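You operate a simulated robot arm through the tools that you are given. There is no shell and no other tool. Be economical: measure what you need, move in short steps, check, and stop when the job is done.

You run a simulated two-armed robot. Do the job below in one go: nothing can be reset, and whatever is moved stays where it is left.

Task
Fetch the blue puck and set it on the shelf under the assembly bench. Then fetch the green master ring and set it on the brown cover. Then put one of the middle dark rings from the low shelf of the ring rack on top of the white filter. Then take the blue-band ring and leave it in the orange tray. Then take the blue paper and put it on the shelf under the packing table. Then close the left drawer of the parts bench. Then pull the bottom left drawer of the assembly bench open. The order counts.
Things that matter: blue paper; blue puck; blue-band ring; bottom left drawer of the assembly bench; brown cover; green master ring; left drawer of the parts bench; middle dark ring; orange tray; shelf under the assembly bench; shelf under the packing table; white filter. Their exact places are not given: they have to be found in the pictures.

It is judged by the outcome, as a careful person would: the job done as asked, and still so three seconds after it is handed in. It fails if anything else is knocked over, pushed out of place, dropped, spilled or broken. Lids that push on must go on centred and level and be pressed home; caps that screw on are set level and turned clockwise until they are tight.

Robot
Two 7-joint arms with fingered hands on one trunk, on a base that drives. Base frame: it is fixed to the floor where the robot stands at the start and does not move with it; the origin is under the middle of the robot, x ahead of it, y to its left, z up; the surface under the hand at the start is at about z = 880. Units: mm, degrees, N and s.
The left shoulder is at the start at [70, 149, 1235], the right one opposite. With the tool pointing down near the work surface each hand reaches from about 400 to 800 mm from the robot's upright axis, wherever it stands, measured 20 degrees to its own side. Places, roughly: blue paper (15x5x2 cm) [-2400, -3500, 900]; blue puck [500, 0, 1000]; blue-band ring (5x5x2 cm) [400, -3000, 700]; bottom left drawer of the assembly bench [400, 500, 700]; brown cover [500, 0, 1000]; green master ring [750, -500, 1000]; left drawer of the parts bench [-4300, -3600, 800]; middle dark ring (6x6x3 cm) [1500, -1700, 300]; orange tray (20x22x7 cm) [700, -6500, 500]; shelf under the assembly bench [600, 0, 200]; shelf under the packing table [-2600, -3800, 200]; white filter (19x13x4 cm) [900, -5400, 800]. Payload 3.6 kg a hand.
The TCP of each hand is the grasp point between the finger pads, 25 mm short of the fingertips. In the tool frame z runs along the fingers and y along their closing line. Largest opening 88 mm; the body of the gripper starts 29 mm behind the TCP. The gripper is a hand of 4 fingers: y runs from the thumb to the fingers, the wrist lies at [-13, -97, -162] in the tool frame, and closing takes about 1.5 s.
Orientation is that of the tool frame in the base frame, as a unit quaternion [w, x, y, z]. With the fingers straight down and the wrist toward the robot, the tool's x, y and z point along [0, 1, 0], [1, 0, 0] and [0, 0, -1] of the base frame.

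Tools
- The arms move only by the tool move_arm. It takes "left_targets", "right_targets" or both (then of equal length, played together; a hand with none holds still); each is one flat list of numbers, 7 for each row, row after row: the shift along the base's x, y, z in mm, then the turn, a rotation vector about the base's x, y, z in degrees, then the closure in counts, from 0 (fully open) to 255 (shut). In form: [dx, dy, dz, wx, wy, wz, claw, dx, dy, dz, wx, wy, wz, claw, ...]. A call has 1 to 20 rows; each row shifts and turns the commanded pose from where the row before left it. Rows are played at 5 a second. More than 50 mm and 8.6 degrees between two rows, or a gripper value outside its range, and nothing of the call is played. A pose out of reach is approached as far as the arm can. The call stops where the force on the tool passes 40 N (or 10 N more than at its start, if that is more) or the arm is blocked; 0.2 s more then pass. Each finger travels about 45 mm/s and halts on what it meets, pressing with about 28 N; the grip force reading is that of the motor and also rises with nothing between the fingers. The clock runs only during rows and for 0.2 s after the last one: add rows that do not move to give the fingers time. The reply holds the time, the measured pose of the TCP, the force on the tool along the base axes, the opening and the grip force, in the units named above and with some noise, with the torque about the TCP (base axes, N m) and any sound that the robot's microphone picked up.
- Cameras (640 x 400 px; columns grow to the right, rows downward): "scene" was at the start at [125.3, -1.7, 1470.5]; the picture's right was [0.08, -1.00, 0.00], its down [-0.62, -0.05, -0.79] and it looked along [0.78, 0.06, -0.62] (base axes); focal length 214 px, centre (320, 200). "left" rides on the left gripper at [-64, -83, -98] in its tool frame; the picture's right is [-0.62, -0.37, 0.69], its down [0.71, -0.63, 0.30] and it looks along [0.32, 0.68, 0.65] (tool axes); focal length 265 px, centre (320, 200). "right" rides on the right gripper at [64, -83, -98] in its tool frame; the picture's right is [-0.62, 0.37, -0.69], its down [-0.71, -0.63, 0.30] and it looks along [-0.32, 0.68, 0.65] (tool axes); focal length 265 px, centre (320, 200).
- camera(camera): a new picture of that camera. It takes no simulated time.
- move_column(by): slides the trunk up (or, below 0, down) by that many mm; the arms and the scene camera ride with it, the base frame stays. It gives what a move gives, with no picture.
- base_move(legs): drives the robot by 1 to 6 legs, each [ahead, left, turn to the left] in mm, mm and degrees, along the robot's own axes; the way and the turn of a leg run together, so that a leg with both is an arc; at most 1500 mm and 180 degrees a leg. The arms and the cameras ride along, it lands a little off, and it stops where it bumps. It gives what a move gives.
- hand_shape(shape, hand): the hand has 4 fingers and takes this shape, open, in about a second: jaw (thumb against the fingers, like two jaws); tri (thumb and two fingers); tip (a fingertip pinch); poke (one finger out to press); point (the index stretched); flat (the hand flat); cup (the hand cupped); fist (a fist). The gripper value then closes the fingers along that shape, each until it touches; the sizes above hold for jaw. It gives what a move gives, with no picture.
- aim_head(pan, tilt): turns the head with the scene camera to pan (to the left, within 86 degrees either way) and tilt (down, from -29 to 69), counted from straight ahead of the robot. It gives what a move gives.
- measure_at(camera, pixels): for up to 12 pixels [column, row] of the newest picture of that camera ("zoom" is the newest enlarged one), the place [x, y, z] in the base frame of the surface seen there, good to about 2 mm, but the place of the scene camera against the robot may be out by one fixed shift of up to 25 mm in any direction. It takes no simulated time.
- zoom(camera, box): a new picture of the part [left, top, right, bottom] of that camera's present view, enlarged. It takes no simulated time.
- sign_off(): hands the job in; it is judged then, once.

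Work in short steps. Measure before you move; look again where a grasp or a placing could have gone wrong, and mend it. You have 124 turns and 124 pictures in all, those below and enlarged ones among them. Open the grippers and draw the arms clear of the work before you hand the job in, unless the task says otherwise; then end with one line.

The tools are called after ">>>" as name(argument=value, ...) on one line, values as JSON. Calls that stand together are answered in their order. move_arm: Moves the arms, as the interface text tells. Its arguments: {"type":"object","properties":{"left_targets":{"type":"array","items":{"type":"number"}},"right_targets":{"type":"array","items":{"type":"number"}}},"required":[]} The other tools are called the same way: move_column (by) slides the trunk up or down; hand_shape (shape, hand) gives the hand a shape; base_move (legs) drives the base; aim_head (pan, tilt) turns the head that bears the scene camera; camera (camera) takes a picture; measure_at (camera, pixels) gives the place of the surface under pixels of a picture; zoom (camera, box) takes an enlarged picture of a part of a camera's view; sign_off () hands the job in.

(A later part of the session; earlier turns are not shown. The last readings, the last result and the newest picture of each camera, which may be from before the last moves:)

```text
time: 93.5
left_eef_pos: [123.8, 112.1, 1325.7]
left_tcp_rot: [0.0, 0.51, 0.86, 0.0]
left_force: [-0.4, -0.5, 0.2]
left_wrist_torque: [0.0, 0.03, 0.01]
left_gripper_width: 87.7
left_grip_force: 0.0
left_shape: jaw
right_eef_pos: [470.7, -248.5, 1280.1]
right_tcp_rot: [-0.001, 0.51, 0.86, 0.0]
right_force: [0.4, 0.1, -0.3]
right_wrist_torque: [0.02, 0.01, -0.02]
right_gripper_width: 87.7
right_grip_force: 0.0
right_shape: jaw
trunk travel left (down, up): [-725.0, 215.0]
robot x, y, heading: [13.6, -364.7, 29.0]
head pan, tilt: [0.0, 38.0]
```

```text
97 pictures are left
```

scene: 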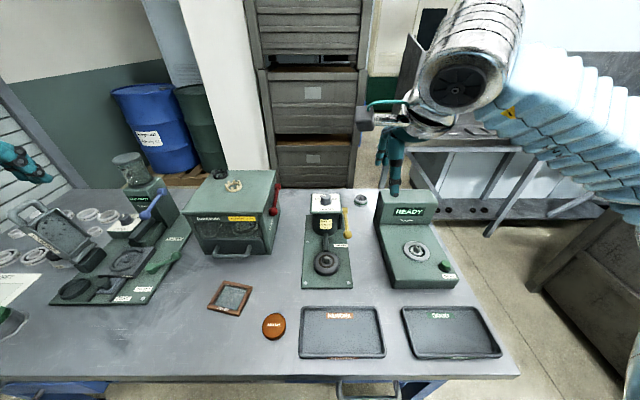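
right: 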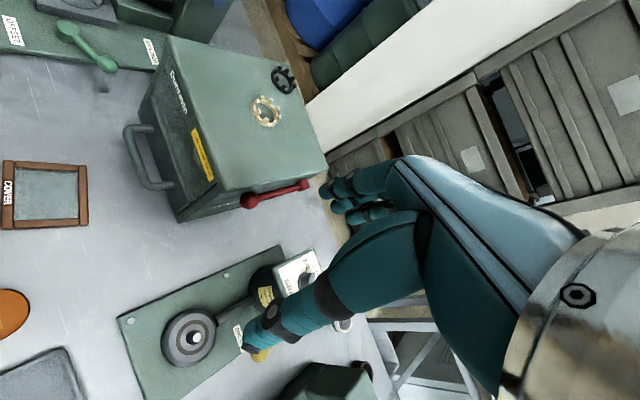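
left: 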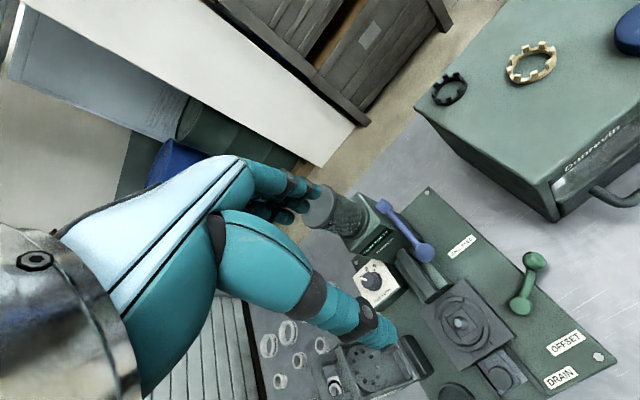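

The cover is visible at (45,195) here, so I measure it. Then I sweep the hand to above the ring, turning it back to yaw 0.

>>> measure_at(camera="right", pixels=[[3, 160], [87, 165], [88, 225], [2, 229], [45, 195], [8, 194], [82, 195], [45, 226]])

>>> move_arm(right_targets=[35.6, -24.7, -13, 0, 0, -5.7, 0, 35.6, -24.7, -13, 0, 0, -5.7, 0, 35.6, -24.7, -13, 0, 0, -5.7, 0, 35.6, -24.7, -13, 0, 0, -5.7, 0, 35.6, -24.7, -13, 0, 0, -5.7, 0, 35.6, -24.7, -13, 0, 0, 0, 0, 35.6, -24.7, -13, 0, 0, 0, 0, 35.6, -24.7, -13, 0, 0, 0, 0, 35.6, -24.7, -13, 0, 0, 0, 0, 35.6, -24.7, -13, 0, 0, 0, 0, 0, 0, 0, 0, 0, 0, 0])

>>> camera(camera="right")

>>> camera(camera="scene")

```text
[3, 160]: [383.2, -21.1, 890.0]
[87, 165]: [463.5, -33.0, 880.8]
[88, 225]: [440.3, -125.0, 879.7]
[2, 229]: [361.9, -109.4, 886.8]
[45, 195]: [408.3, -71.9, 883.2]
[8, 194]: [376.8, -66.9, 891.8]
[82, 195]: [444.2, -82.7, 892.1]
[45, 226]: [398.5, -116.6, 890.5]
```

```text
time: 95.9
left_eef_pos: [122.0, 116.0, 1325.2]
left_tcp_rot: [0.0, 0.51, 0.86, 0.0]
left_force: [0.0, -0.3, 0.0]
left_wrist_torque: [0.0, 0.01, -0.03]
left_gripper_width: 87.5
left_grip_force: 0.2
left_shape: jaw
right_eef_pos: [827.1, -495.2, 1150.5]
right_tcp_rot: [0.0, 0.706, 0.708, 0.0]
right_force: [-0.7, -0.2, -0.2]
right_wrist_torque: [0.0, 0.01, -0.02]
right_gripper_width: 87.5
right_grip_force: 0.0
right_shape: jaw
trunk travel left (down, up): [-725.0, 215.0]
robot x, y, heading: [11.7, -363.0, 29.1]
head pan, tilt: [0.0, 38.0]
```

```text
96 pictures are left
```

right: 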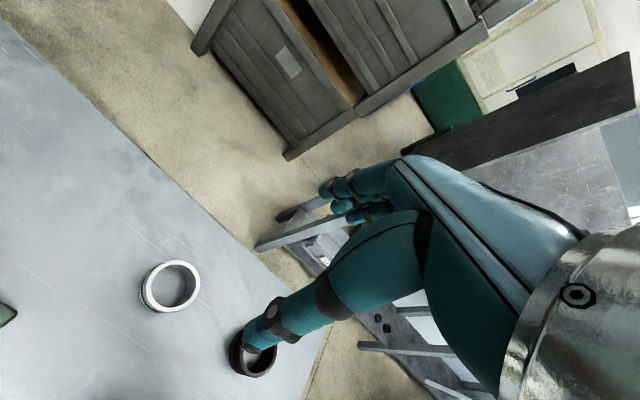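

```text
95 pictures are left
```

scene: 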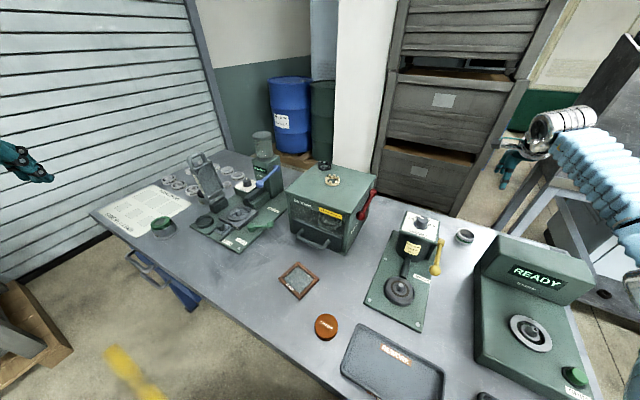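

Hand reached (827,-495,1150). I verify the ring's centre from here before lowering.

>>> measure_at(camera="right", pixels=[[174, 264], [148, 290], [168, 308], [196, 288], [186, 267], [240, 350], [272, 352]])

>>> zoom(camera="right", box=[120, 230, 280, 330])

>>> zoom(camera="scene", box=[400, 80, 640, 280])

```text
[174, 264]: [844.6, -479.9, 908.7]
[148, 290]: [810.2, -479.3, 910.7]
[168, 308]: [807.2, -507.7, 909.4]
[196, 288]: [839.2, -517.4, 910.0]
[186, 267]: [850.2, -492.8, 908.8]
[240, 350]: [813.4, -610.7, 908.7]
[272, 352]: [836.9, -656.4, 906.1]
```

```text
4.00 times, centred on (200, 280) of right
```

zoom: 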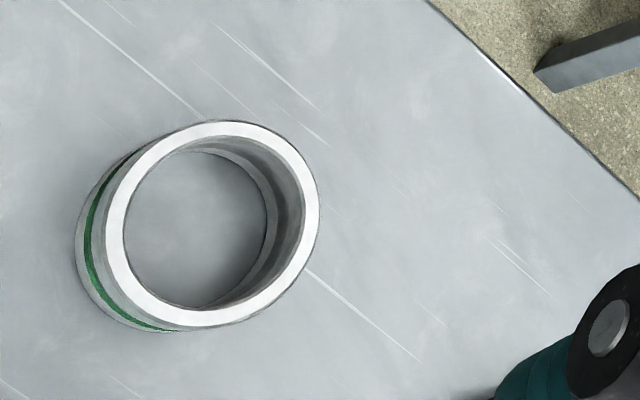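

```text
2.00 times, centred on (520, 180) of scene
```

zoom: 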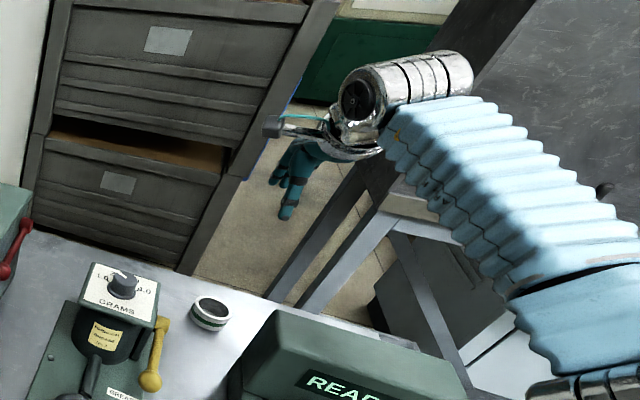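

Ring centre ≈ (828,-495). The forearm passes over the READY unit, so I measure its height now to judge clearance after lowering 234 mm.

>>> measure_at(camera="zoom", pixels=[[440, 200], [470, 240], [520, 310], [540, 340], [480, 200], [560, 280], [620, 380], [340, 330], [290, 320], [440, 70]])

```text
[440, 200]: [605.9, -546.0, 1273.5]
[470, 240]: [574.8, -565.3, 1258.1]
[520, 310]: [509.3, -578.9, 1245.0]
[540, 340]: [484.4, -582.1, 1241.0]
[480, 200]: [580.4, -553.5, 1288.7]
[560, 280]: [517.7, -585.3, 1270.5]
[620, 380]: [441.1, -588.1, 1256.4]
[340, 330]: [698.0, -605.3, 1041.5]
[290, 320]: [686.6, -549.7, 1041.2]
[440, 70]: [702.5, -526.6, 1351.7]
```

When lowered, the forearm would come close to the READY unit (top ≈1030). I raise the trunk 170 mm so the elbow stays high, and step the base about 55 mm closer.

>>> move_column(by=170)

>>> base_move(legs=[[48, -27, 0]])

```text
time: 97.8
left_eef_pos: [122.1, 113.8, 1495.1]
left_tcp_rot: [0.001, 0.509, 0.861, 0.0]
left_force: [0.5, -0.4, 0.3]
left_wrist_torque: [0.0, 0.03, -0.03]
left_gripper_width: 87.9
left_grip_force: 0.0
left_shape: jaw
right_eef_pos: [826.1, -495.6, 1320.5]
right_tcp_rot: [0.0, 0.706, 0.708, 0.0]
right_force: [0.4, 0.3, 0.1]
right_wrist_torque: [-0.03, -0.01, 0.01]
right_gripper_width: 87.8
right_grip_force: 0.0
right_shape: jaw
trunk travel left (down, up): [-895.0, 45.0]
robot x, y, heading: [9.8, -367.8, 29.1]
head pan, tilt: [0.0, 38.0]
```

```text
time: 98.6
left_eef_pos: [133.3, 114.4, 1494.5]
left_tcp_rot: [-0.001, 0.511, 0.86, -0.001]
left_force: [0.1, 0.0, -0.6]
left_wrist_torque: [0.01, 0.02, 0.0]
left_gripper_width: 88.2
left_grip_force: 0.1
left_shape: jaw
right_eef_pos: [837.3, -495.4, 1316.8]
right_tcp_rot: [-0.002, 0.706, 0.708, -0.002]
right_force: [0.0, -0.3, 0.0]
right_wrist_torque: [0.05, 0.01, -0.01]
right_gripper_width: 87.5
right_grip_force: 0.1
right_shape: jaw
trunk travel left (down, up): [-895.0, 45.0]
robot x, y, heading: [14.0, -363.4, 28.9]
head pan, tilt: [0.0, 38.0]
stopped in leg 1: the robot was blocked; the commanded pose is now the measured one
```

Base bumps at x≈14, so I back off a little and use the arm from here. I lower the hand partway and check reach.

>>> base_move(legs=[[-10, 5, 0]])

>>> move_arm(right_targets=[0, 0, -45, 0, 0, 0, 0, 0, 0, -45, 0, 0, 0, 0, 0, 0, -45, 0, 0, 0, 0, 0, 0, -45, 0, 0, 0, 0, 0, 0, -45, 0, 0, 0, 0, 0, 0, -45, 0, 0, 0, 0, 0, 0, 0, 0, 0, 0, 0])

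>>> camera(camera="scene")

>>> camera(camera="right")

```text
time: 99.4
left_eef_pos: [112.4, 115.0, 1494.8]
left_tcp_rot: [0.0, 0.51, 0.86, -0.001]
left_force: [0.9, 0.0, 0.3]
left_wrist_torque: [-0.02, 0.01, -0.01]
left_gripper_width: 87.8
left_grip_force: 0.1
left_shape: jaw
right_eef_pos: [818.7, -495.3, 1321.4]
right_tcp_rot: [-0.001, 0.706, 0.708, 0.0]
right_force: [0.1, 0.0, -0.4]
right_wrist_torque: [0.01, 0.01, -0.02]
right_gripper_width: 87.5
right_grip_force: 0.0
right_shape: jaw
trunk travel left (down, up): [-895.0, 45.0]
robot x, y, heading: [-0.2, -367.8, 29.0]
head pan, tilt: [0.0, 38.0]
```

```text
time: 101.0
left_eef_pos: [118.8, 116.1, 1493.7]
left_tcp_rot: [0.0, 0.51, 0.86, -0.002]
left_force: [0.3, 0.3, 0.0]
left_wrist_torque: [0.0, 0.02, 0.02]
left_gripper_width: 88.0
left_grip_force: 0.0
left_shape: jaw
right_eef_pos: [822.8, -493.8, 1050.8]
right_tcp_rot: [-0.001, 0.706, 0.708, -0.001]
right_force: [0.3, 0.3, 0.5]
right_wrist_torque: [0.0, 0.02, 0.0]
right_gripper_width: 87.6
right_grip_force: 0.1
right_shape: jaw
trunk travel left (down, up): [-895.0, 45.0]
robot x, y, heading: [0.6, -366.6, 29.1]
head pan, tilt: [0.0, 38.0]
```

```text
92 pictures are left
```

scene: 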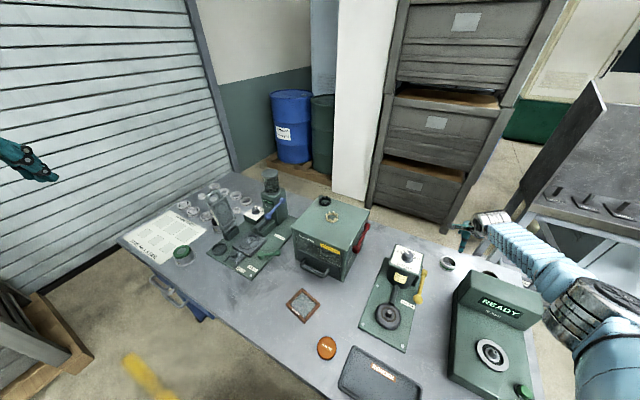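

```text
91 pictures are left
```

right: 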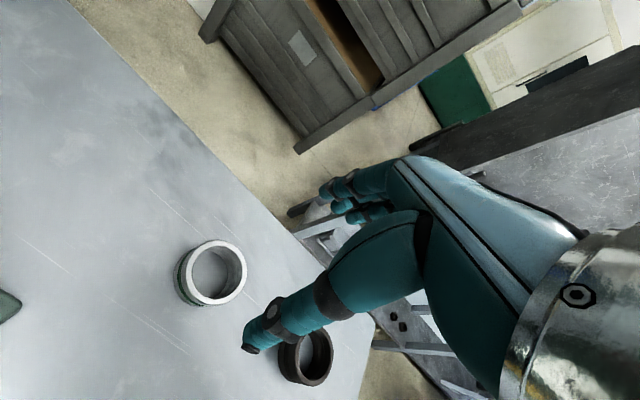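

I measure the forearm and READY unit again at this height (TCP z 1051, 134 mm still to go).

>>> measure_at(camera="scene", pixels=[[510, 248], [540, 272], [560, 292], [575, 325], [530, 250], [480, 272], [535, 298], [520, 280], [488, 218]])

>>> measure_at(camera="right", pixels=[[215, 242], [183, 275], [205, 303], [243, 280], [250, 345], [290, 340]])

>>> zoom(camera="scene", box=[440, 190, 640, 320])

```text
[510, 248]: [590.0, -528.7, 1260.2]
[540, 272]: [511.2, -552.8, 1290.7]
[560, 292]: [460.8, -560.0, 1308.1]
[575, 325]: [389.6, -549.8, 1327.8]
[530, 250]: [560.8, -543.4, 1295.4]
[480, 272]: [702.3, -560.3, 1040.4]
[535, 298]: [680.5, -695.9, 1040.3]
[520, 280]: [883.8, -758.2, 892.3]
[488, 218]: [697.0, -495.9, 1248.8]
```

```text
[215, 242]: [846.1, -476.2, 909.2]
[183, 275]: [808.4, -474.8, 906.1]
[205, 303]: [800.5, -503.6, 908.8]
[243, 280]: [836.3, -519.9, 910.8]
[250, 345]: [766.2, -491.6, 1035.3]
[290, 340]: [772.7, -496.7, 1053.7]
```

```text
3.08 times, centred on (540, 255) of scene
```

zoom: 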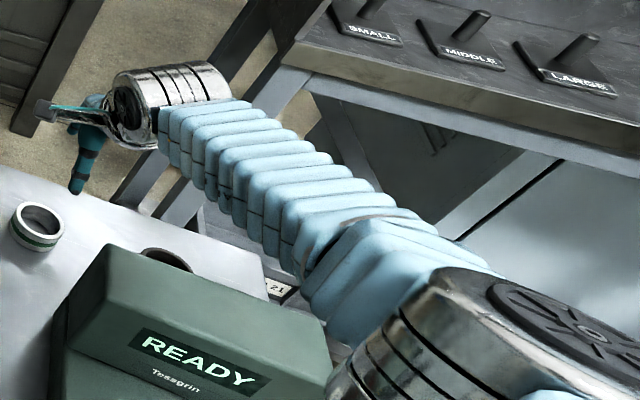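

After lowering, the forearm clears the READY top narrowly, so I yaw the hand 20° clockwise to swing the wrist away from it, then lower to z≈960 and look.

>>> move_arm(right_targets=[1, -1, 0, 0, 0, -6.7, 0, 1, -1, 0, 0, 0, -6.7, 0, 1, 0, 0, 0, 0, -6.6, 0, 0, 0, -30, 0, 0, 0, 0, 0, 0, -30, 0, 0, 0, 0, 0, 0, -30, 0, 0, 0, 0, 0, 0, 0, 0, 0, 0, 0])

>>> zoom(camera="scene", box=[420, 190, 620, 320])

>>> camera(camera="right")

```text
time: 102.6
left_eef_pos: [114.7, 113.4, 1494.2]
left_tcp_rot: [-0.001, 0.51, 0.86, -0.001]
left_force: [-0.3, -0.5, 0.5]
left_wrist_torque: [0.0, 0.02, 0.01]
left_gripper_width: 87.7
left_grip_force: 0.1
left_shape: jaw
right_eef_pos: [796.3, -505.6, 965.0]
right_tcp_rot: [-0.001, 0.819, 0.574, 0.0]
right_force: [-0.3, 0.3, 0.6]
right_wrist_torque: [0.03, 0.0, 0.01]
right_gripper_width: 87.7
right_grip_force: 0.1
right_shape: jaw
right hand out of reach, approached as far as the arm can: row 4, 5, 6
trunk travel left (down, up): [-895.0, 45.0]
robot x, y, heading: [0.3, -363.4, 28.9]
head pan, tilt: [0.0, 38.0]
```

```text
3.08 times, centred on (520, 255) of scene
```

zoom: 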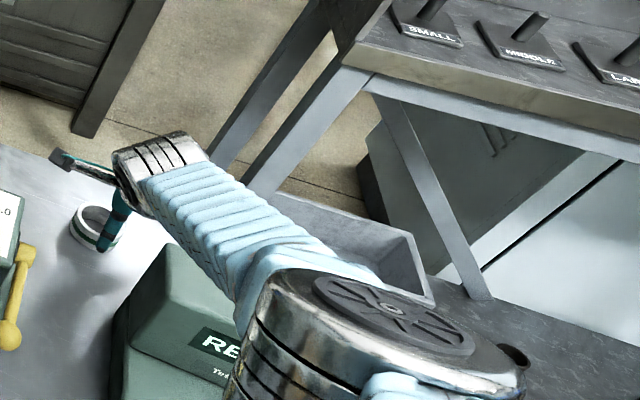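

```text
88 pictures are left
```

right: 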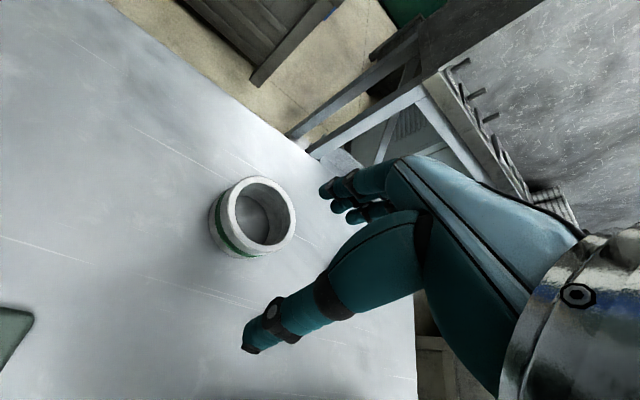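

The reach is short by about 30 mm. I raise the hand, lower the trunk 90 mm, and return.

>>> move_arm(right_targets=[0, 0, 40, 0, 0, 0, 0, 0, 0, 40, 0, 0, 0, 0, 0, 0, 40, 0, 0, 0, 0])

>>> move_column(by=-90)

>>> camera(camera="right")

```text
time: 103.4
left_eef_pos: [114.8, 117.1, 1493.0]
left_tcp_rot: [0.001, 0.512, 0.859, -0.001]
left_force: [-0.2, 0.2, 0.0]
left_wrist_torque: [-0.02, 0.0, -0.02]
left_gripper_width: 87.7
left_grip_force: 0.0
left_shape: jaw
right_eef_pos: [794.8, -501.5, 1088.2]
right_tcp_rot: [0.0, 0.819, 0.574, -0.002]
right_force: [-0.1, 0.2, -0.1]
right_wrist_torque: [0.01, -0.03, -0.02]
right_gripper_width: 87.9
right_grip_force: 0.1
right_shape: jaw
trunk travel left (down, up): [-895.0, 45.0]
robot x, y, heading: [3.4, -365.6, 28.8]
head pan, tilt: [0.0, 38.0]
```

```text
time: 104.7
left_eef_pos: [115.6, 115.0, 1403.7]
left_tcp_rot: [0.001, 0.51, 0.86, -0.002]
left_force: [0.1, -0.3, -0.2]
left_wrist_torque: [0.02, 0.01, -0.02]
left_gripper_width: 87.7
left_grip_force: 0.0
left_shape: jaw
right_eef_pos: [795.3, -504.2, 998.0]
right_tcp_rot: [-0.001, 0.819, 0.574, -0.002]
right_force: [-0.6, -0.1, 0.8]
right_wrist_torque: [-0.02, 0.0, -0.01]
right_gripper_width: 87.7
right_grip_force: 0.1
right_shape: jaw
trunk travel left (down, up): [-805.0, 135.0]
robot x, y, heading: [2.3, -367.0, 29.0]
head pan, tilt: [0.0, 38.0]
```

```text
87 pictures are left
```

right: 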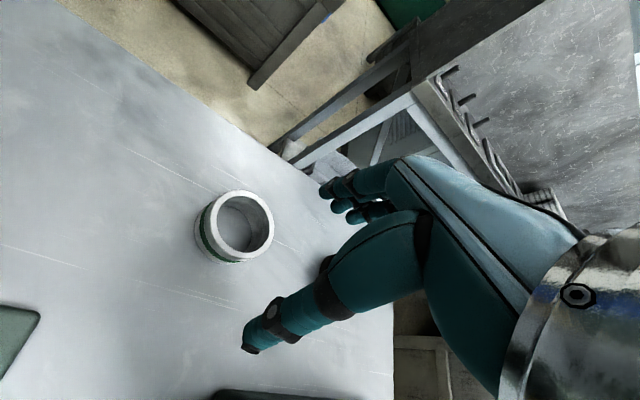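

I shift the hand over the ring centre (827,-495) and lower to z≈920.

>>> move_arm(right_targets=[16, 4, 0, 0, 0, 0, 0, 16, 4, 0, 0, 0, 0, 0, 0, 0, -20, 0, 0, 0, 0, 0, 0, -20, 0, 0, 0, 0, 0, 0, 0, 0, 0, 0, 0])

>>> camera(camera="right")

>>> zoom(camera="scene", box=[420, 170, 620, 320])

```text
time: 105.9
left_eef_pos: [115.7, 116.5, 1404.3]
left_tcp_rot: [0.0, 0.51, 0.86, -0.002]
left_force: [-0.7, 0.3, 0.0]
left_wrist_torque: [0.0, 0.01, -0.03]
left_gripper_width: 87.8
left_grip_force: 0.0
left_shape: jaw
right_eef_pos: [828.2, -495.0, 956.3]
right_tcp_rot: [0.0, 0.819, 0.574, -0.001]
right_force: [0.2, 0.8, -0.6]
right_wrist_torque: [-0.03, 0.03, 0.01]
right_gripper_width: 87.8
right_grip_force: 0.0
right_shape: jaw
trunk travel left (down, up): [-805.0, 135.0]
robot x, y, heading: [4.2, -363.5, 28.9]
head pan, tilt: [0.0, 38.0]
```

```text
86 pictures are left
```

right: 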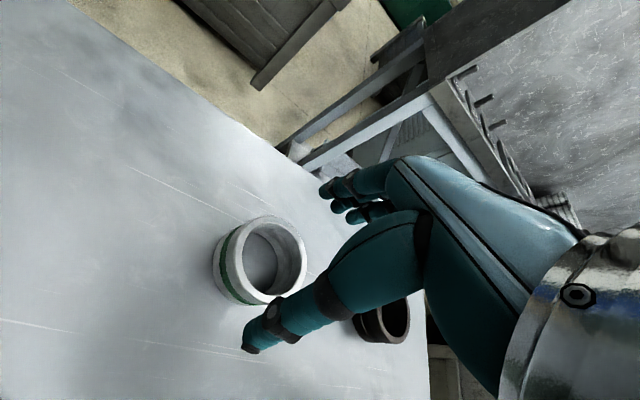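

```text
2.67 times, centred on (520, 245) of scene
```

zoom: 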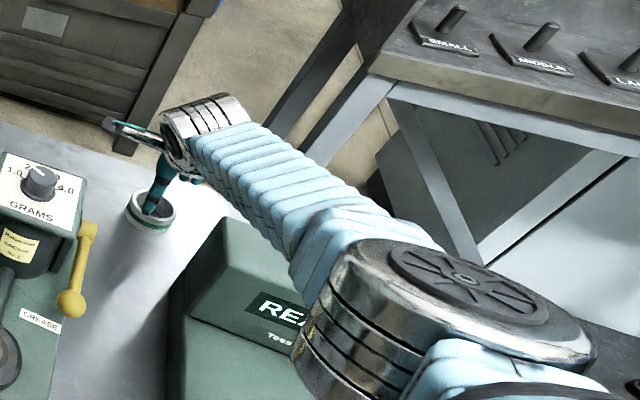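

Hand is centred over the ring. I descend to z≈919 and close.

>>> move_arm(right_targets=[0, 0, -18, 0, 0, 0, 0, -1, 0, -18, 0, 0, 0, 0, 0, 0, 0, 0, 0, 0, 0])

>>> camera(camera="right")

```text
time: 106.7
left_eef_pos: [116.1, 113.7, 1404.1]
left_tcp_rot: [-0.001, 0.511, 0.86, -0.001]
left_force: [0.2, -0.4, -0.2]
left_wrist_torque: [0.0, -0.01, -0.04]
left_gripper_width: 87.9
left_grip_force: 0.0
left_shape: jaw
right_eef_pos: [814.3, -497.8, 917.5]
right_tcp_rot: [-0.002, 0.819, 0.574, -0.001]
right_force: [0.8, -0.4, 0.9]
right_wrist_torque: [0.01, -0.03, -0.01]
right_gripper_width: 88.0
right_grip_force: 0.1
right_shape: jaw
right hand out of reach, approached as far as the arm can: row 1, 2
trunk travel left (down, up): [-805.0, 135.0]
robot x, y, heading: [3.4, -364.2, 29.2]
head pan, tilt: [0.0, 38.0]
```

```text
84 pictures are left
```

right: 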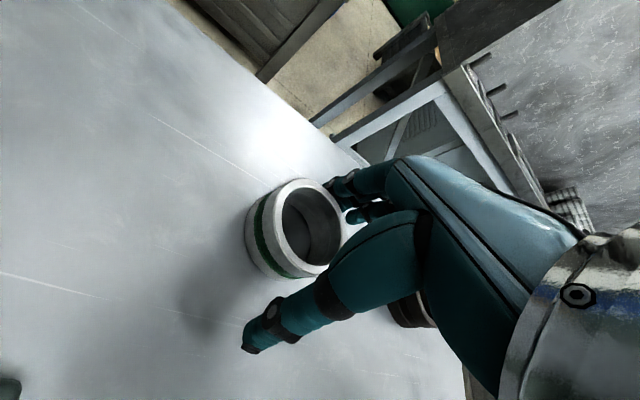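

The hand stopped about 13 mm short in x, but the ring lies between thumb and fingers and no force is felt. I close; the fingers will draw it in.

>>> move_arm(right_targets=[0, 0, 0, 0, 0, 0, 80, 0, 0, 0, 0, 0, 0, 120, 0, 0, 0, 0, 0, 0, 200, 0, 0, 0, 0, 0, 0, 255, 0, 0, 0, 0, 0, 0, 255, 0, 0, 0, 0, 0, 0, 255, 0, 0, 0, 0, 0, 0, 255, 0, 0, 0, 0, 0, 0, 255])

>>> camera(camera="right")

```text
time: 108.5
left_eef_pos: [115.6, 114.8, 1404.2]
left_tcp_rot: [0.0, 0.51, 0.86, -0.001]
left_force: [0.9, 0.2, -0.4]
left_wrist_torque: [0.0, 0.02, -0.02]
left_gripper_width: 87.7
left_grip_force: 0.1
left_shape: jaw
right_eef_pos: [815.3, -498.3, 918.0]
right_tcp_rot: [-0.002, 0.819, 0.574, -0.001]
right_force: [-0.3, -0.1, -0.3]
right_wrist_torque: [-0.01, -0.03, 0.01]
right_gripper_width: 47.4
right_grip_force: 28.1
right_shape: jaw
trunk travel left (down, up): [-805.0, 135.0]
robot x, y, heading: [2.2, -366.2, 29.1]
head pan, tilt: [0.0, 38.0]
```

```text
83 pictures are left
```

right: 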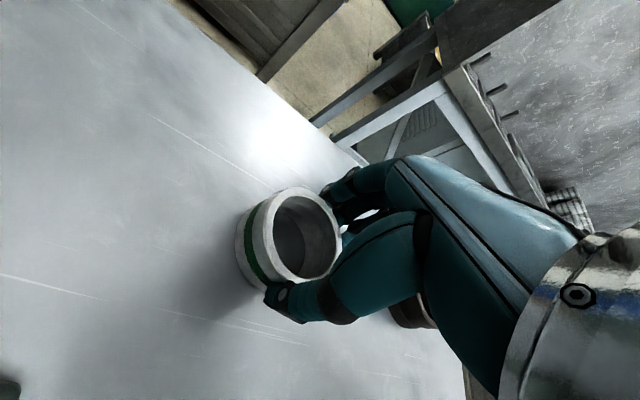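

Ring is gripped. I lift straight up 260 mm, then swing to above the cover at about (412,-72), turning the hand back.

>>> move_arm(right_targets=[0, 0, 20, 0, 0, 0, 255, 0, 0, 40, 0, 0, 0, 255, 0, 0, 50, 0, 0, 0, 255, 0, 0, 50, 0, 0, 0, 255, 0, 0, 50, 0, 0, 0, 255, 0, 0, 50, 0, 0, 0, 255, 0, 0, 0, 0, 0, 0, 255])

>>> camera(camera="right")

>>> camera(camera="scene")

```text
time: 110.1
left_eef_pos: [116.9, 114.4, 1404.4]
left_tcp_rot: [-0.001, 0.51, 0.86, -0.002]
left_force: [-0.3, 0.6, -0.1]
left_wrist_torque: [0.01, 0.01, 0.02]
left_gripper_width: 87.7
left_grip_force: 0.0
left_shape: jaw
right_eef_pos: [863.5, -499.1, 1163.7]
right_tcp_rot: [-0.001, 0.819, 0.574, -0.002]
right_force: [0.4, -0.2, -1.2]
right_wrist_torque: [-0.01, 0.04, 0.05]
right_gripper_width: 47.5
right_grip_force: 27.6
right_shape: jaw
right hand out of reach, approached as far as the arm can: row 1, 2, 3, 4, 5
trunk travel left (down, up): [-805.0, 135.0]
robot x, y, heading: [4.5, -366.8, 29.0]
head pan, tilt: [0.0, 38.0]
```

```text
82 pictures are left
```

right: 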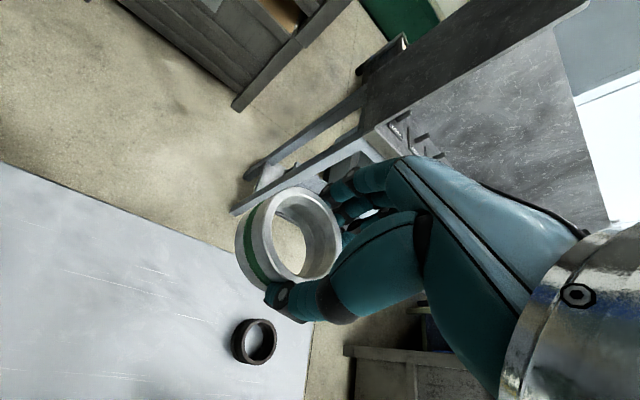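

```text
81 pictures are left
```

scene: 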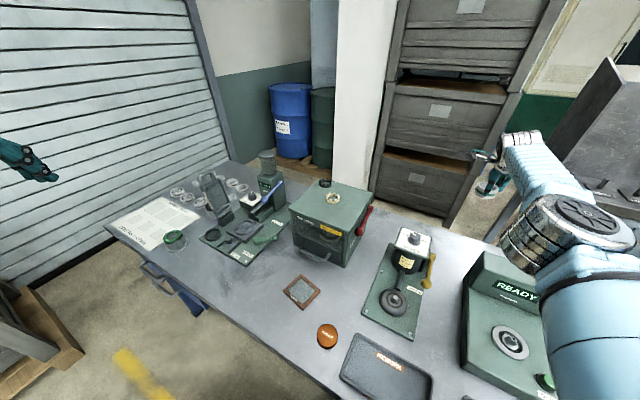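

The ring is secure and lifted clear. I sweep to above the cover.

>>> move_arm(right_targets=[-32.2, 30.5, 6, 0, 0, 4, 255, -32.2, 30.5, 6, 0, 0, 4, 255, -32.2, 30.5, 6, 0, 0, 4, 255, -32.2, 30.5, 0, 0, 0, 4, 255, -32.2, 30.5, 0, 0, 0, 4, 255, -32.2, 30.5, 0, 0, 0, 4, 255, -32.2, 30.5, 0, 0, 0, 4, 255, -32.2, 30.5, 0, 0, 0, 4, 255, -32.2, 30.5, 0, 0, 0, 4, 255, -32.2, 30.5, 0, 0, 0, 4, 255, -32.2, 30.5, 0, 0, 0, 0, 255, -32.2, 30.5, 0, 0, 0, 0, 255, -32.2, 30.5, 0, 0, 0, 0, 255, -32.2, 30.5, 0, 0, 0, 0, 255, 0, 0, 0, 0, 0, 0, 255])

>>> camera(camera="right")

>>> camera(camera="scene")

```text
time: 113.3
left_eef_pos: [115.3, 114.6, 1404.2]
left_tcp_rot: [-0.001, 0.511, 0.86, -0.001]
left_force: [-0.7, 0.2, -0.3]
left_wrist_torque: [-0.03, -0.01, -0.01]
left_gripper_width: 88.0
left_grip_force: 0.0
left_shape: jaw
right_eef_pos: [618.9, -1.1, 1200.0]
right_tcp_rot: [0.001, 0.573, 0.819, -0.001]
right_force: [-0.1, -0.1, -2.2]
right_wrist_torque: [0.0, 0.02, 0.01]
right_gripper_width: 47.1
right_grip_force: 28.3
right_shape: jaw
right hand out of reach, approached as far as the arm can: row 1, 2, 3, 4, 5, 6, 7, 8, 9, 10, 11, 12, 14
trunk travel left (down, up): [-805.0, 135.0]
robot x, y, heading: [2.6, -369.1, 29.0]
head pan, tilt: [0.0, 38.0]
```

```text
80 pictures are left
```

right: 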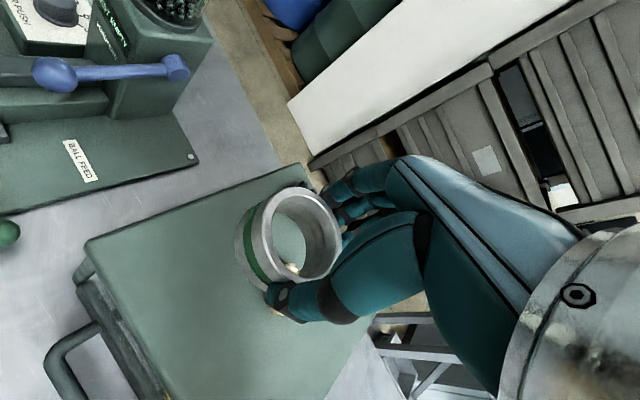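

```text
79 pictures are left
```

scene: 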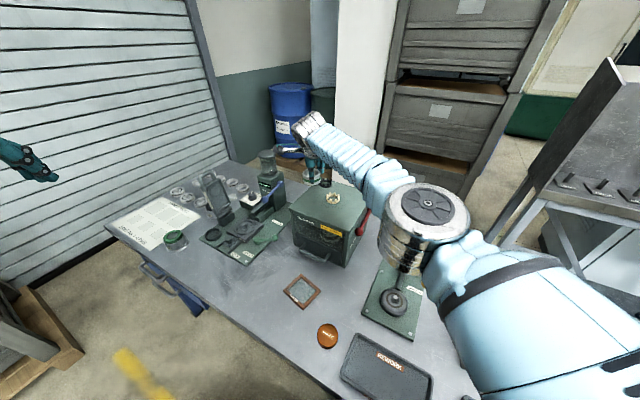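

The hand lags at (619,-1,1200), reported out of reach. I try a small move toward the cover to see how the commanded pose responds.

>>> move_arm(right_targets=[-20, -7, 0, 0, 0, 0, 255, -20, -7, 0, 0, 0, 0, 255, 0, 0, 0, 0, 0, 0, 255])

```text
time: 114.1
left_eef_pos: [115.6, 115.1, 1403.1]
left_tcp_rot: [0.0, 0.51, 0.86, -0.002]
left_force: [-0.5, 0.0, -0.2]
left_wrist_torque: [0.0, 0.0, -0.03]
left_gripper_width: 87.5
left_grip_force: 0.2
left_shape: jaw
right_eef_pos: [580.2, -15.7, 1200.3]
right_tcp_rot: [-0.001, 0.574, 0.819, -0.001]
right_force: [0.4, 0.9, -0.9]
right_wrist_torque: [-0.03, 0.0, 0.01]
right_gripper_width: 47.1
right_grip_force: 28.4
right_shape: jaw
trunk travel left (down, up): [-805.0, 135.0]
robot x, y, heading: [5.7, -364.9, 28.9]
head pan, tilt: [0.0, 38.0]
```

It follows now. I continue to above the cover and lower to z≈1030.

>>> move_arm(right_targets=[-42, -14, 0, 0, 0, 0, 255, -42, -14, 0, 0, 0, 0, 255, -42, -14, 0, 0, 0, 0, 255, -42, -14, 0, 0, 0, 0, 255, 0, 0, -45, 0, 0, 0, 255, 0, 0, -45, 0, 0, 0, 255, 0, 0, -45, 0, 0, 0, 255, 0, 0, -35, 0, 0, 0, 255, 0, 0, 0, 0, 0, 0, 255])

>>> camera(camera="right")

>>> camera(camera="scene")

```text
time: 116.1
left_eef_pos: [118.0, 115.5, 1403.4]
left_tcp_rot: [0.0, 0.511, 0.859, -0.001]
left_force: [0.3, 0.5, -0.1]
left_wrist_torque: [-0.02, -0.03, -0.01]
left_gripper_width: 87.8
left_grip_force: 0.1
left_shape: jaw
right_eef_pos: [410.4, -73.7, 1030.8]
right_tcp_rot: [-0.001, 0.573, 0.82, -0.001]
right_force: [0.7, -0.2, -2.9]
right_wrist_torque: [-0.03, 0.04, 0.0]
right_gripper_width: 46.7
right_grip_force: 27.7
right_shape: jaw
trunk travel left (down, up): [-805.0, 135.0]
robot x, y, heading: [2.5, -362.1, 29.0]
head pan, tilt: [0.0, 38.0]
```

```text
78 pictures are left
```

right: 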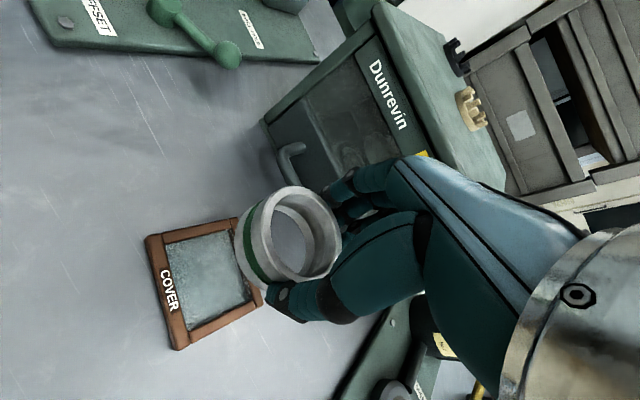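

```text
77 pictures are left
```

scene: 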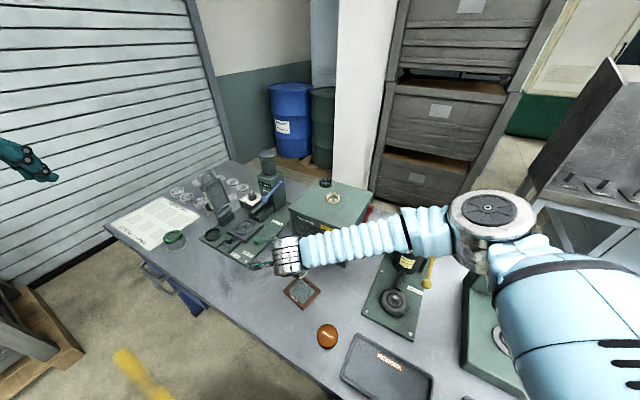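

I measure the cover's frame corners and the held ring's rim from here.

>>> measure_at(camera="right", pixels=[[149, 240], [178, 346], [258, 302], [165, 245], [190, 328], [250, 299], [210, 280], [300, 190], [337, 235], [265, 240], [290, 278], [325, 268]])

>>> zoom(camera="right", box=[130, 170, 370, 360])

```text
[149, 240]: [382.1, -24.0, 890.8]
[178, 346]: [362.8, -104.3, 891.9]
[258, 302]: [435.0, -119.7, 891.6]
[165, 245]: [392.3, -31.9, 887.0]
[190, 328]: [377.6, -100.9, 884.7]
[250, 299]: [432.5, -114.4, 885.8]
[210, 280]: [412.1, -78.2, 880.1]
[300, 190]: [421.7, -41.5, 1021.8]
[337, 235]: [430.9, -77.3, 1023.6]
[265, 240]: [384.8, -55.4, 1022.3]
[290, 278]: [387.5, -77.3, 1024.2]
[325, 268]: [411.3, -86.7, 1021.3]
```

```text
2.11 times, centred on (250, 265) of right
```

zoom: 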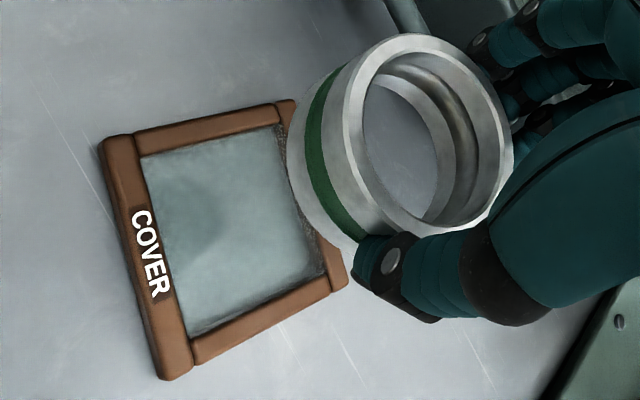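

The ring's centre must land at the pane's centre (~412,-73). I refine ring-rim and inner-frame points in the enlarged view.

>>> measure_at(camera="zoom", pixels=[[350, 100], [405, 40], [465, 60], [508, 125], [505, 180], [445, 228], [360, 190], [347, 140], [145, 160], [190, 330], [322, 278], [276, 132]])

```text
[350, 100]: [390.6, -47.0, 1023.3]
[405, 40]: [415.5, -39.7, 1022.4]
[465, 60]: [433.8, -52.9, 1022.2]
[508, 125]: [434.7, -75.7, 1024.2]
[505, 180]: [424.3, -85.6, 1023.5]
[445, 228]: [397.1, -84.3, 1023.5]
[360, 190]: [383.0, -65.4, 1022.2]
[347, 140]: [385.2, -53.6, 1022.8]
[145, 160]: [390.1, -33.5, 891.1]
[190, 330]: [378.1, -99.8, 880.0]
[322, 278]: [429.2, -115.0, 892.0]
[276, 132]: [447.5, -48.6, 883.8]
```

Ring centre is (410,-64), pane centre (411,-74): I shift (+1.5,-10) and lower to just above the pane.

>>> move_arm(right_targets=[1.5, -10, -30, 0, 0, 0, 255, 0, 0, -35, 0, 0, 0, 255, 0, 0, -30, 0, 0, 0, 255, 0, 0, 0, 0, 0, 0, 255])

>>> zoom(camera="right", box=[190, 160, 390, 340])

>>> zoom(camera="scene", box=[240, 210, 360, 320])

```text
time: 117.1
left_eef_pos: [114.5, 113.7, 1403.8]
left_tcp_rot: [-0.001, 0.511, 0.859, -0.001]
left_force: [-0.5, -0.2, 0.4]
left_wrist_torque: [-0.04, -0.02, 0.02]
left_gripper_width: 87.8
left_grip_force: 0.0
left_shape: jaw
right_eef_pos: [413.3, -81.8, 935.5]
right_tcp_rot: [0.0, 0.573, 0.819, 0.0]
right_force: [0.4, -0.1, -1.9]
right_wrist_torque: [0.0, 0.03, 0.01]
right_gripper_width: 47.0
right_grip_force: 28.0
right_shape: jaw
trunk travel left (down, up): [-805.0, 135.0]
robot x, y, heading: [2.9, -364.8, 29.2]
head pan, tilt: [0.0, 38.0]
```

```text
2.22 times, centred on (290, 250) of right
```

zoom: 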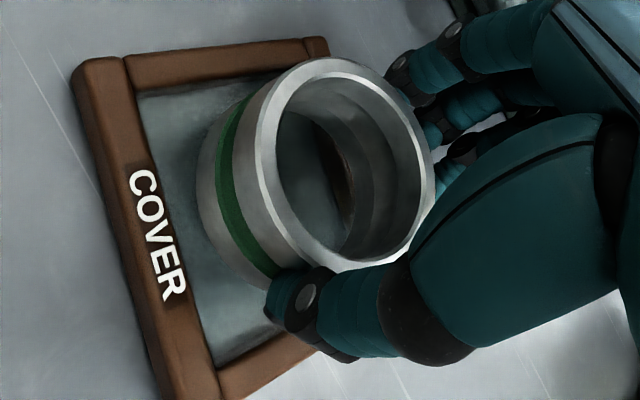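

```text
3.64 times, centred on (300, 265) of scene
```

zoom: 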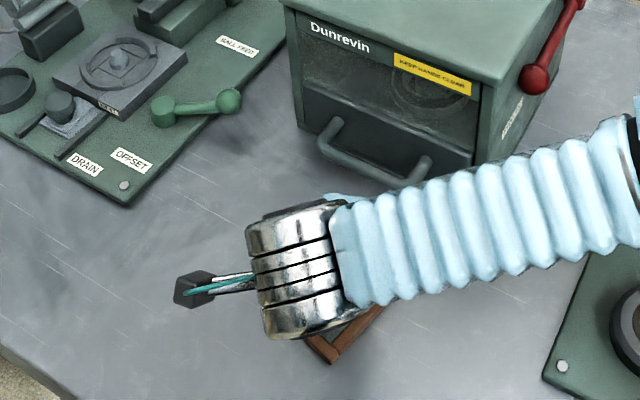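

I recheck alignment numerically in this enlarged view.

>>> zoom(camera="right", box=[190, 160, 390, 340])

>>> measure_at(camera="zoom", pixels=[[262, 120], [325, 63], [395, 90], [428, 160], [415, 235], [345, 262], [275, 210], [128, 60], [145, 97], [215, 362], [85, 75], [310, 42]])

```text
2.22 times, centred on (290, 250) of right
```

zoom: 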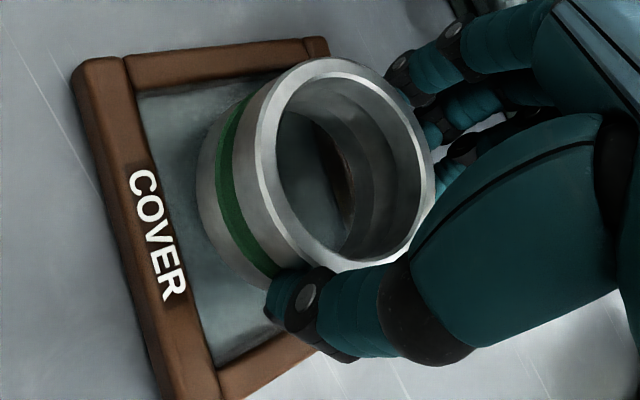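

```text
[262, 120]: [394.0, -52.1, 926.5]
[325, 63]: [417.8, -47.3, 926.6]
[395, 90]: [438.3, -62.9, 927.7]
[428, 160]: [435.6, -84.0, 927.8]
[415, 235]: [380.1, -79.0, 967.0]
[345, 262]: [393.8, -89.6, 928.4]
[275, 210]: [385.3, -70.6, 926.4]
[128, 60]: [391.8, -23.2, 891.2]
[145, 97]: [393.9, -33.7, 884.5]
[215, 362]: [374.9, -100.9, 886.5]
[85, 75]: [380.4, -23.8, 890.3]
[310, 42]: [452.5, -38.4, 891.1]
```

Ring centre (412,-71), pane centre (411,-74): nearly right. I shift 3 mm in -y, lower to 921 and then by 1 mm steps to contact.

>>> move_arm(right_targets=[-0.5, -3, -5, 0, 0, 0, 255, 0, 0, -8, 0, 0, 0, 255, 0, 0, -1, 0, 0, 0, 255, 0, 0, -1, 0, 0, 0, 255, 0, 0, 0, 0, 0, 0, 255])

```text
time: 118.3
left_eef_pos: [111.8, 110.9, 1405.5]
left_tcp_rot: [0.001, 0.51, 0.86, 0.001]
left_force: [-0.1, 0.0, 0.2]
left_wrist_torque: [-0.01, 0.01, 0.02]
left_gripper_width: 87.7
left_grip_force: 0.1
left_shape: jaw
right_eef_pos: [411.3, -84.4, 924.9]
right_tcp_rot: [-0.001, 0.574, 0.819, 0.005]
right_force: [1.3, -1.4, 39.1]
right_wrist_torque: [0.03, -0.2, -0.04]
right_gripper_width: 47.8
right_grip_force: 27.8
right_shape: jaw
trunk travel left (down, up): [-805.0, 135.0]
robot x, y, heading: [-0.4, -361.2, 29.0]
head pan, tilt: [0.0, 38.0]
```

Contact at z≈925, i.e. ring bottom ≈887, on the pane. I relieve the pressure, open, and rise.

>>> move_arm(right_targets=[0, 0, 1.5, 0, 0, 0, 255, 0, 0, 0.5, 0, 0, 0, 180, 0, 0, 0, 0, 0, 0, 100, 0, 0, 0, 0, 0, 0, 40, 0, 0, 0, 0, 0, 0, 0, 0, 0, 0, 0, 0, 0, 0, 0, 0, 0, 0, 0, 0, 0, 0, 0, 30, 0, 0, 0, 0, 0, 0, 40, 0, 0, 0, 0, 0, 0, 40, 0, 0, 0, 0, 0, 0, 40, 0, 0, 0, 0])

>>> camera(camera="right")

```text
time: 120.7
left_eef_pos: [114.3, 114.4, 1404.6]
left_tcp_rot: [0.0, 0.51, 0.86, -0.001]
left_force: [-0.4, 0.3, -0.2]
left_wrist_torque: [-0.01, 0.0, -0.04]
left_gripper_width: 87.9
left_grip_force: 0.2
left_shape: jaw
right_eef_pos: [407.1, -86.6, 1070.6]
right_tcp_rot: [0.0, 0.573, 0.82, -0.001]
right_force: [-0.6, 0.1, 0.4]
right_wrist_torque: [-0.01, 0.01, 0.01]
right_gripper_width: 87.6
right_grip_force: 0.1
right_shape: jaw
trunk travel left (down, up): [-805.0, 135.0]
robot x, y, heading: [2.5, -367.1, 29.2]
head pan, tilt: [0.0, 38.0]
```

```text
72 pictures are left
```

right: 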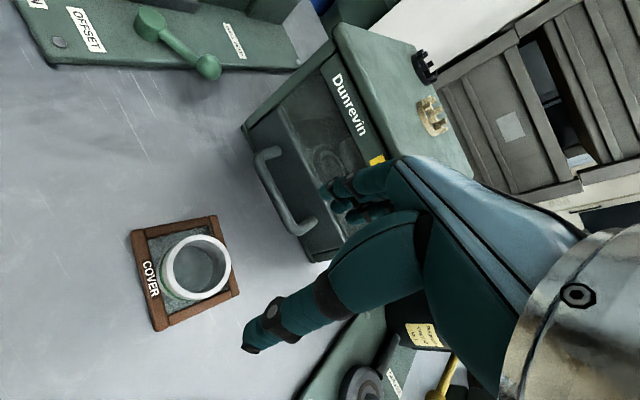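

The ring sits in the cover. I lift the hand to travel pose, back away and turn toward the ring rack to look.

>>> move_arm(right_targets=[0, -20, 40, 0, 0, 0, 0, 0, -20, 40, 0, 0, 0, 0, 0, -30, 40, 0, 0, 0, 0, 0, -30, 30, 0, 0, 0, 0])

>>> base_move(legs=[[0, 0, -29], [-700, 0, 0], [0, -700, -20]])

>>> camera(camera="scene")

```text
time: 121.7
left_eef_pos: [116.3, 113.6, 1403.9]
left_tcp_rot: [-0.001, 0.51, 0.86, 0.0]
left_force: [0.3, 0.5, 0.3]
left_wrist_torque: [0.03, -0.01, 0.0]
left_gripper_width: 87.8
left_grip_force: 0.0
left_shape: jaw
right_eef_pos: [409.2, -186.6, 1220.9]
right_tcp_rot: [-0.001, 0.573, 0.82, 0.0]
right_force: [-0.7, -0.8, 0.1]
right_wrist_torque: [0.0, -0.01, -0.02]
right_gripper_width: 87.8
right_grip_force: 0.0
right_shape: jaw
trunk travel left (down, up): [-805.0, 135.0]
robot x, y, heading: [3.9, -366.6, 28.8]
head pan, tilt: [0.0, 38.0]
```

```text
time: 143.3
left_eef_pos: [-373.9, -831.5, 1405.2]
left_tcp_rot: [-0.001, 0.825, 0.564, 0.0]
left_force: [-0.5, 0.8, 0.3]
left_wrist_torque: [-0.02, 0.02, 0.0]
left_gripper_width: 87.9
left_grip_force: 0.1
left_shape: jaw
right_eef_pos: [-415.2, -1249.5, 1220.4]
right_tcp_rot: [-0.002, 0.865, 0.502, 0.0]
right_force: [0.1, -0.5, 0.4]
right_wrist_torque: [0.01, -0.02, -0.01]
right_gripper_width: 87.6
right_grip_force: 0.0
right_shape: jaw
trunk travel left (down, up): [-805.0, 135.0]
robot x, y, heading: [-811.4, -1055.3, -20.8]
head pan, tilt: [0.0, 38.0]
```

```text
71 pictures are left
```

scene: 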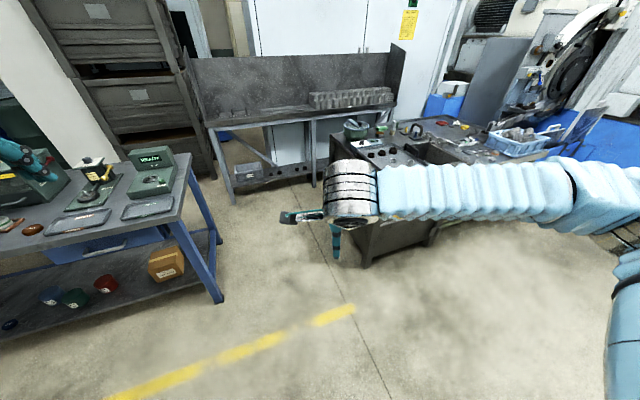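

The rack stands at (290,140), its low shelf at about (270,168). I measure rack, bench corner and cabinet for the approach, with an enlarged view.

>>> zoom(camera="scene", box=[180, 50, 430, 220])

>>> measure_at(camera="scene", pixels=[[250, 178], [270, 172], [232, 198], [300, 172], [245, 117], [300, 112], [350, 108], [365, 255], [222, 300], [190, 160], [395, 180], [290, 185]])

```text
2.35 times, centred on (305, 135) of scene
```

zoom: 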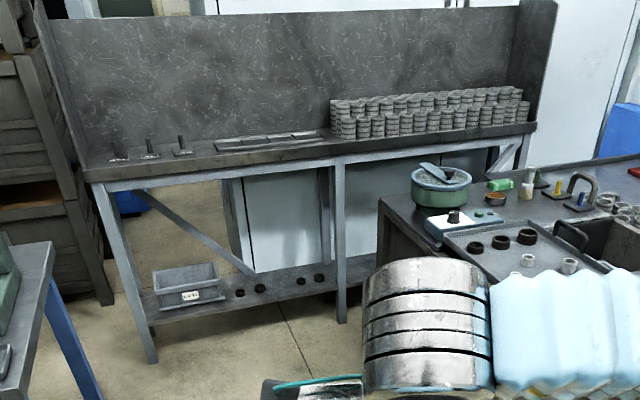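

```text
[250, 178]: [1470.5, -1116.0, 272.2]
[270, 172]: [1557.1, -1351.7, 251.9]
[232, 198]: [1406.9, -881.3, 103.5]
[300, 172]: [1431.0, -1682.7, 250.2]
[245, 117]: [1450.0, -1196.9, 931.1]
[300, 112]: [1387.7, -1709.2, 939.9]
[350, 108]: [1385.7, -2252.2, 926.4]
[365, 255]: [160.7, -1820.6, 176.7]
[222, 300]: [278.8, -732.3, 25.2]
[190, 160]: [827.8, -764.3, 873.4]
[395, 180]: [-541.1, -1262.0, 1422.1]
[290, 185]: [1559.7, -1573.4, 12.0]
```

Rings lie on the low shelf around scene (282–316,171). I drive into the aisle between bench (y>-760) and cabinet (y<-1820), in front of the rack.

>>> measure_at(camera="scene", pixels=[[282, 174], [290, 172], [307, 169], [316, 168], [340, 133], [348, 165], [260, 177]])

>>> base_move(legs=[[0, 0, 20.8], [0, -250, 0], [1250, 0, 0]])

>>> aim_head(pan=-15, tilt=45)

>>> camera(camera="scene")

```text
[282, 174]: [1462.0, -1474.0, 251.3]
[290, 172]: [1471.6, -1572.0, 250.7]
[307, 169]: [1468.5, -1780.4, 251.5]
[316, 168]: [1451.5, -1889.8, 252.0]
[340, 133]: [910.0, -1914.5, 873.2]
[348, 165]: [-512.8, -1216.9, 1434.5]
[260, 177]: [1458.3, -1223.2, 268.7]
```

```text
time: 165.3
left_eef_pos: [746.3, -908.8, 1405.2]
left_tcp_rot: [0.0, 0.696, 0.718, 0.0]
left_force: [0.1, 0.3, -0.1]
left_wrist_torque: [0.0, 0.01, 0.02]
left_gripper_width: 87.7
left_grip_force: 0.1
left_shape: jaw
right_eef_pos: [874.2, -1308.4, 1221.3]
right_tcp_rot: [-0.001, 0.748, 0.664, 0.001]
right_force: [0.1, -1.2, 0.7]
right_wrist_torque: [-0.01, -0.01, 0.01]
right_gripper_width: 87.6
right_grip_force: 0.0
right_shape: jaw
trunk travel left (down, up): [-805.0, 135.0]
robot x, y, heading: [433.3, -1284.3, 1.8]
head pan, tilt: [0.0, 38.0]
```

```text
time: 166.1
left_eef_pos: [747.5, -906.7, 1405.3]
left_tcp_rot: [-0.001, 0.697, 0.717, -0.001]
left_force: [-0.5, 0.2, 0.6]
left_wrist_torque: [-0.01, 0.01, -0.04]
left_gripper_width: 87.8
left_grip_force: 0.1
left_shape: jaw
right_eef_pos: [874.4, -1307.6, 1220.2]
right_tcp_rot: [-0.001, 0.748, 0.664, 0.0]
right_force: [-0.3, 0.1, -0.4]
right_wrist_torque: [0.0, -0.03, -0.01]
right_gripper_width: 87.7
right_grip_force: 0.0
right_shape: jaw
trunk travel left (down, up): [-805.0, 135.0]
robot x, y, heading: [431.0, -1286.4, 1.7]
head pan, tilt: [-15.0, 45.0]
```

```text
69 pictures are left
```

scene: 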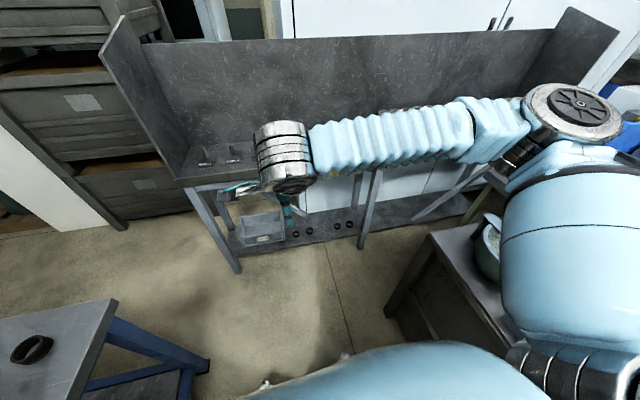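

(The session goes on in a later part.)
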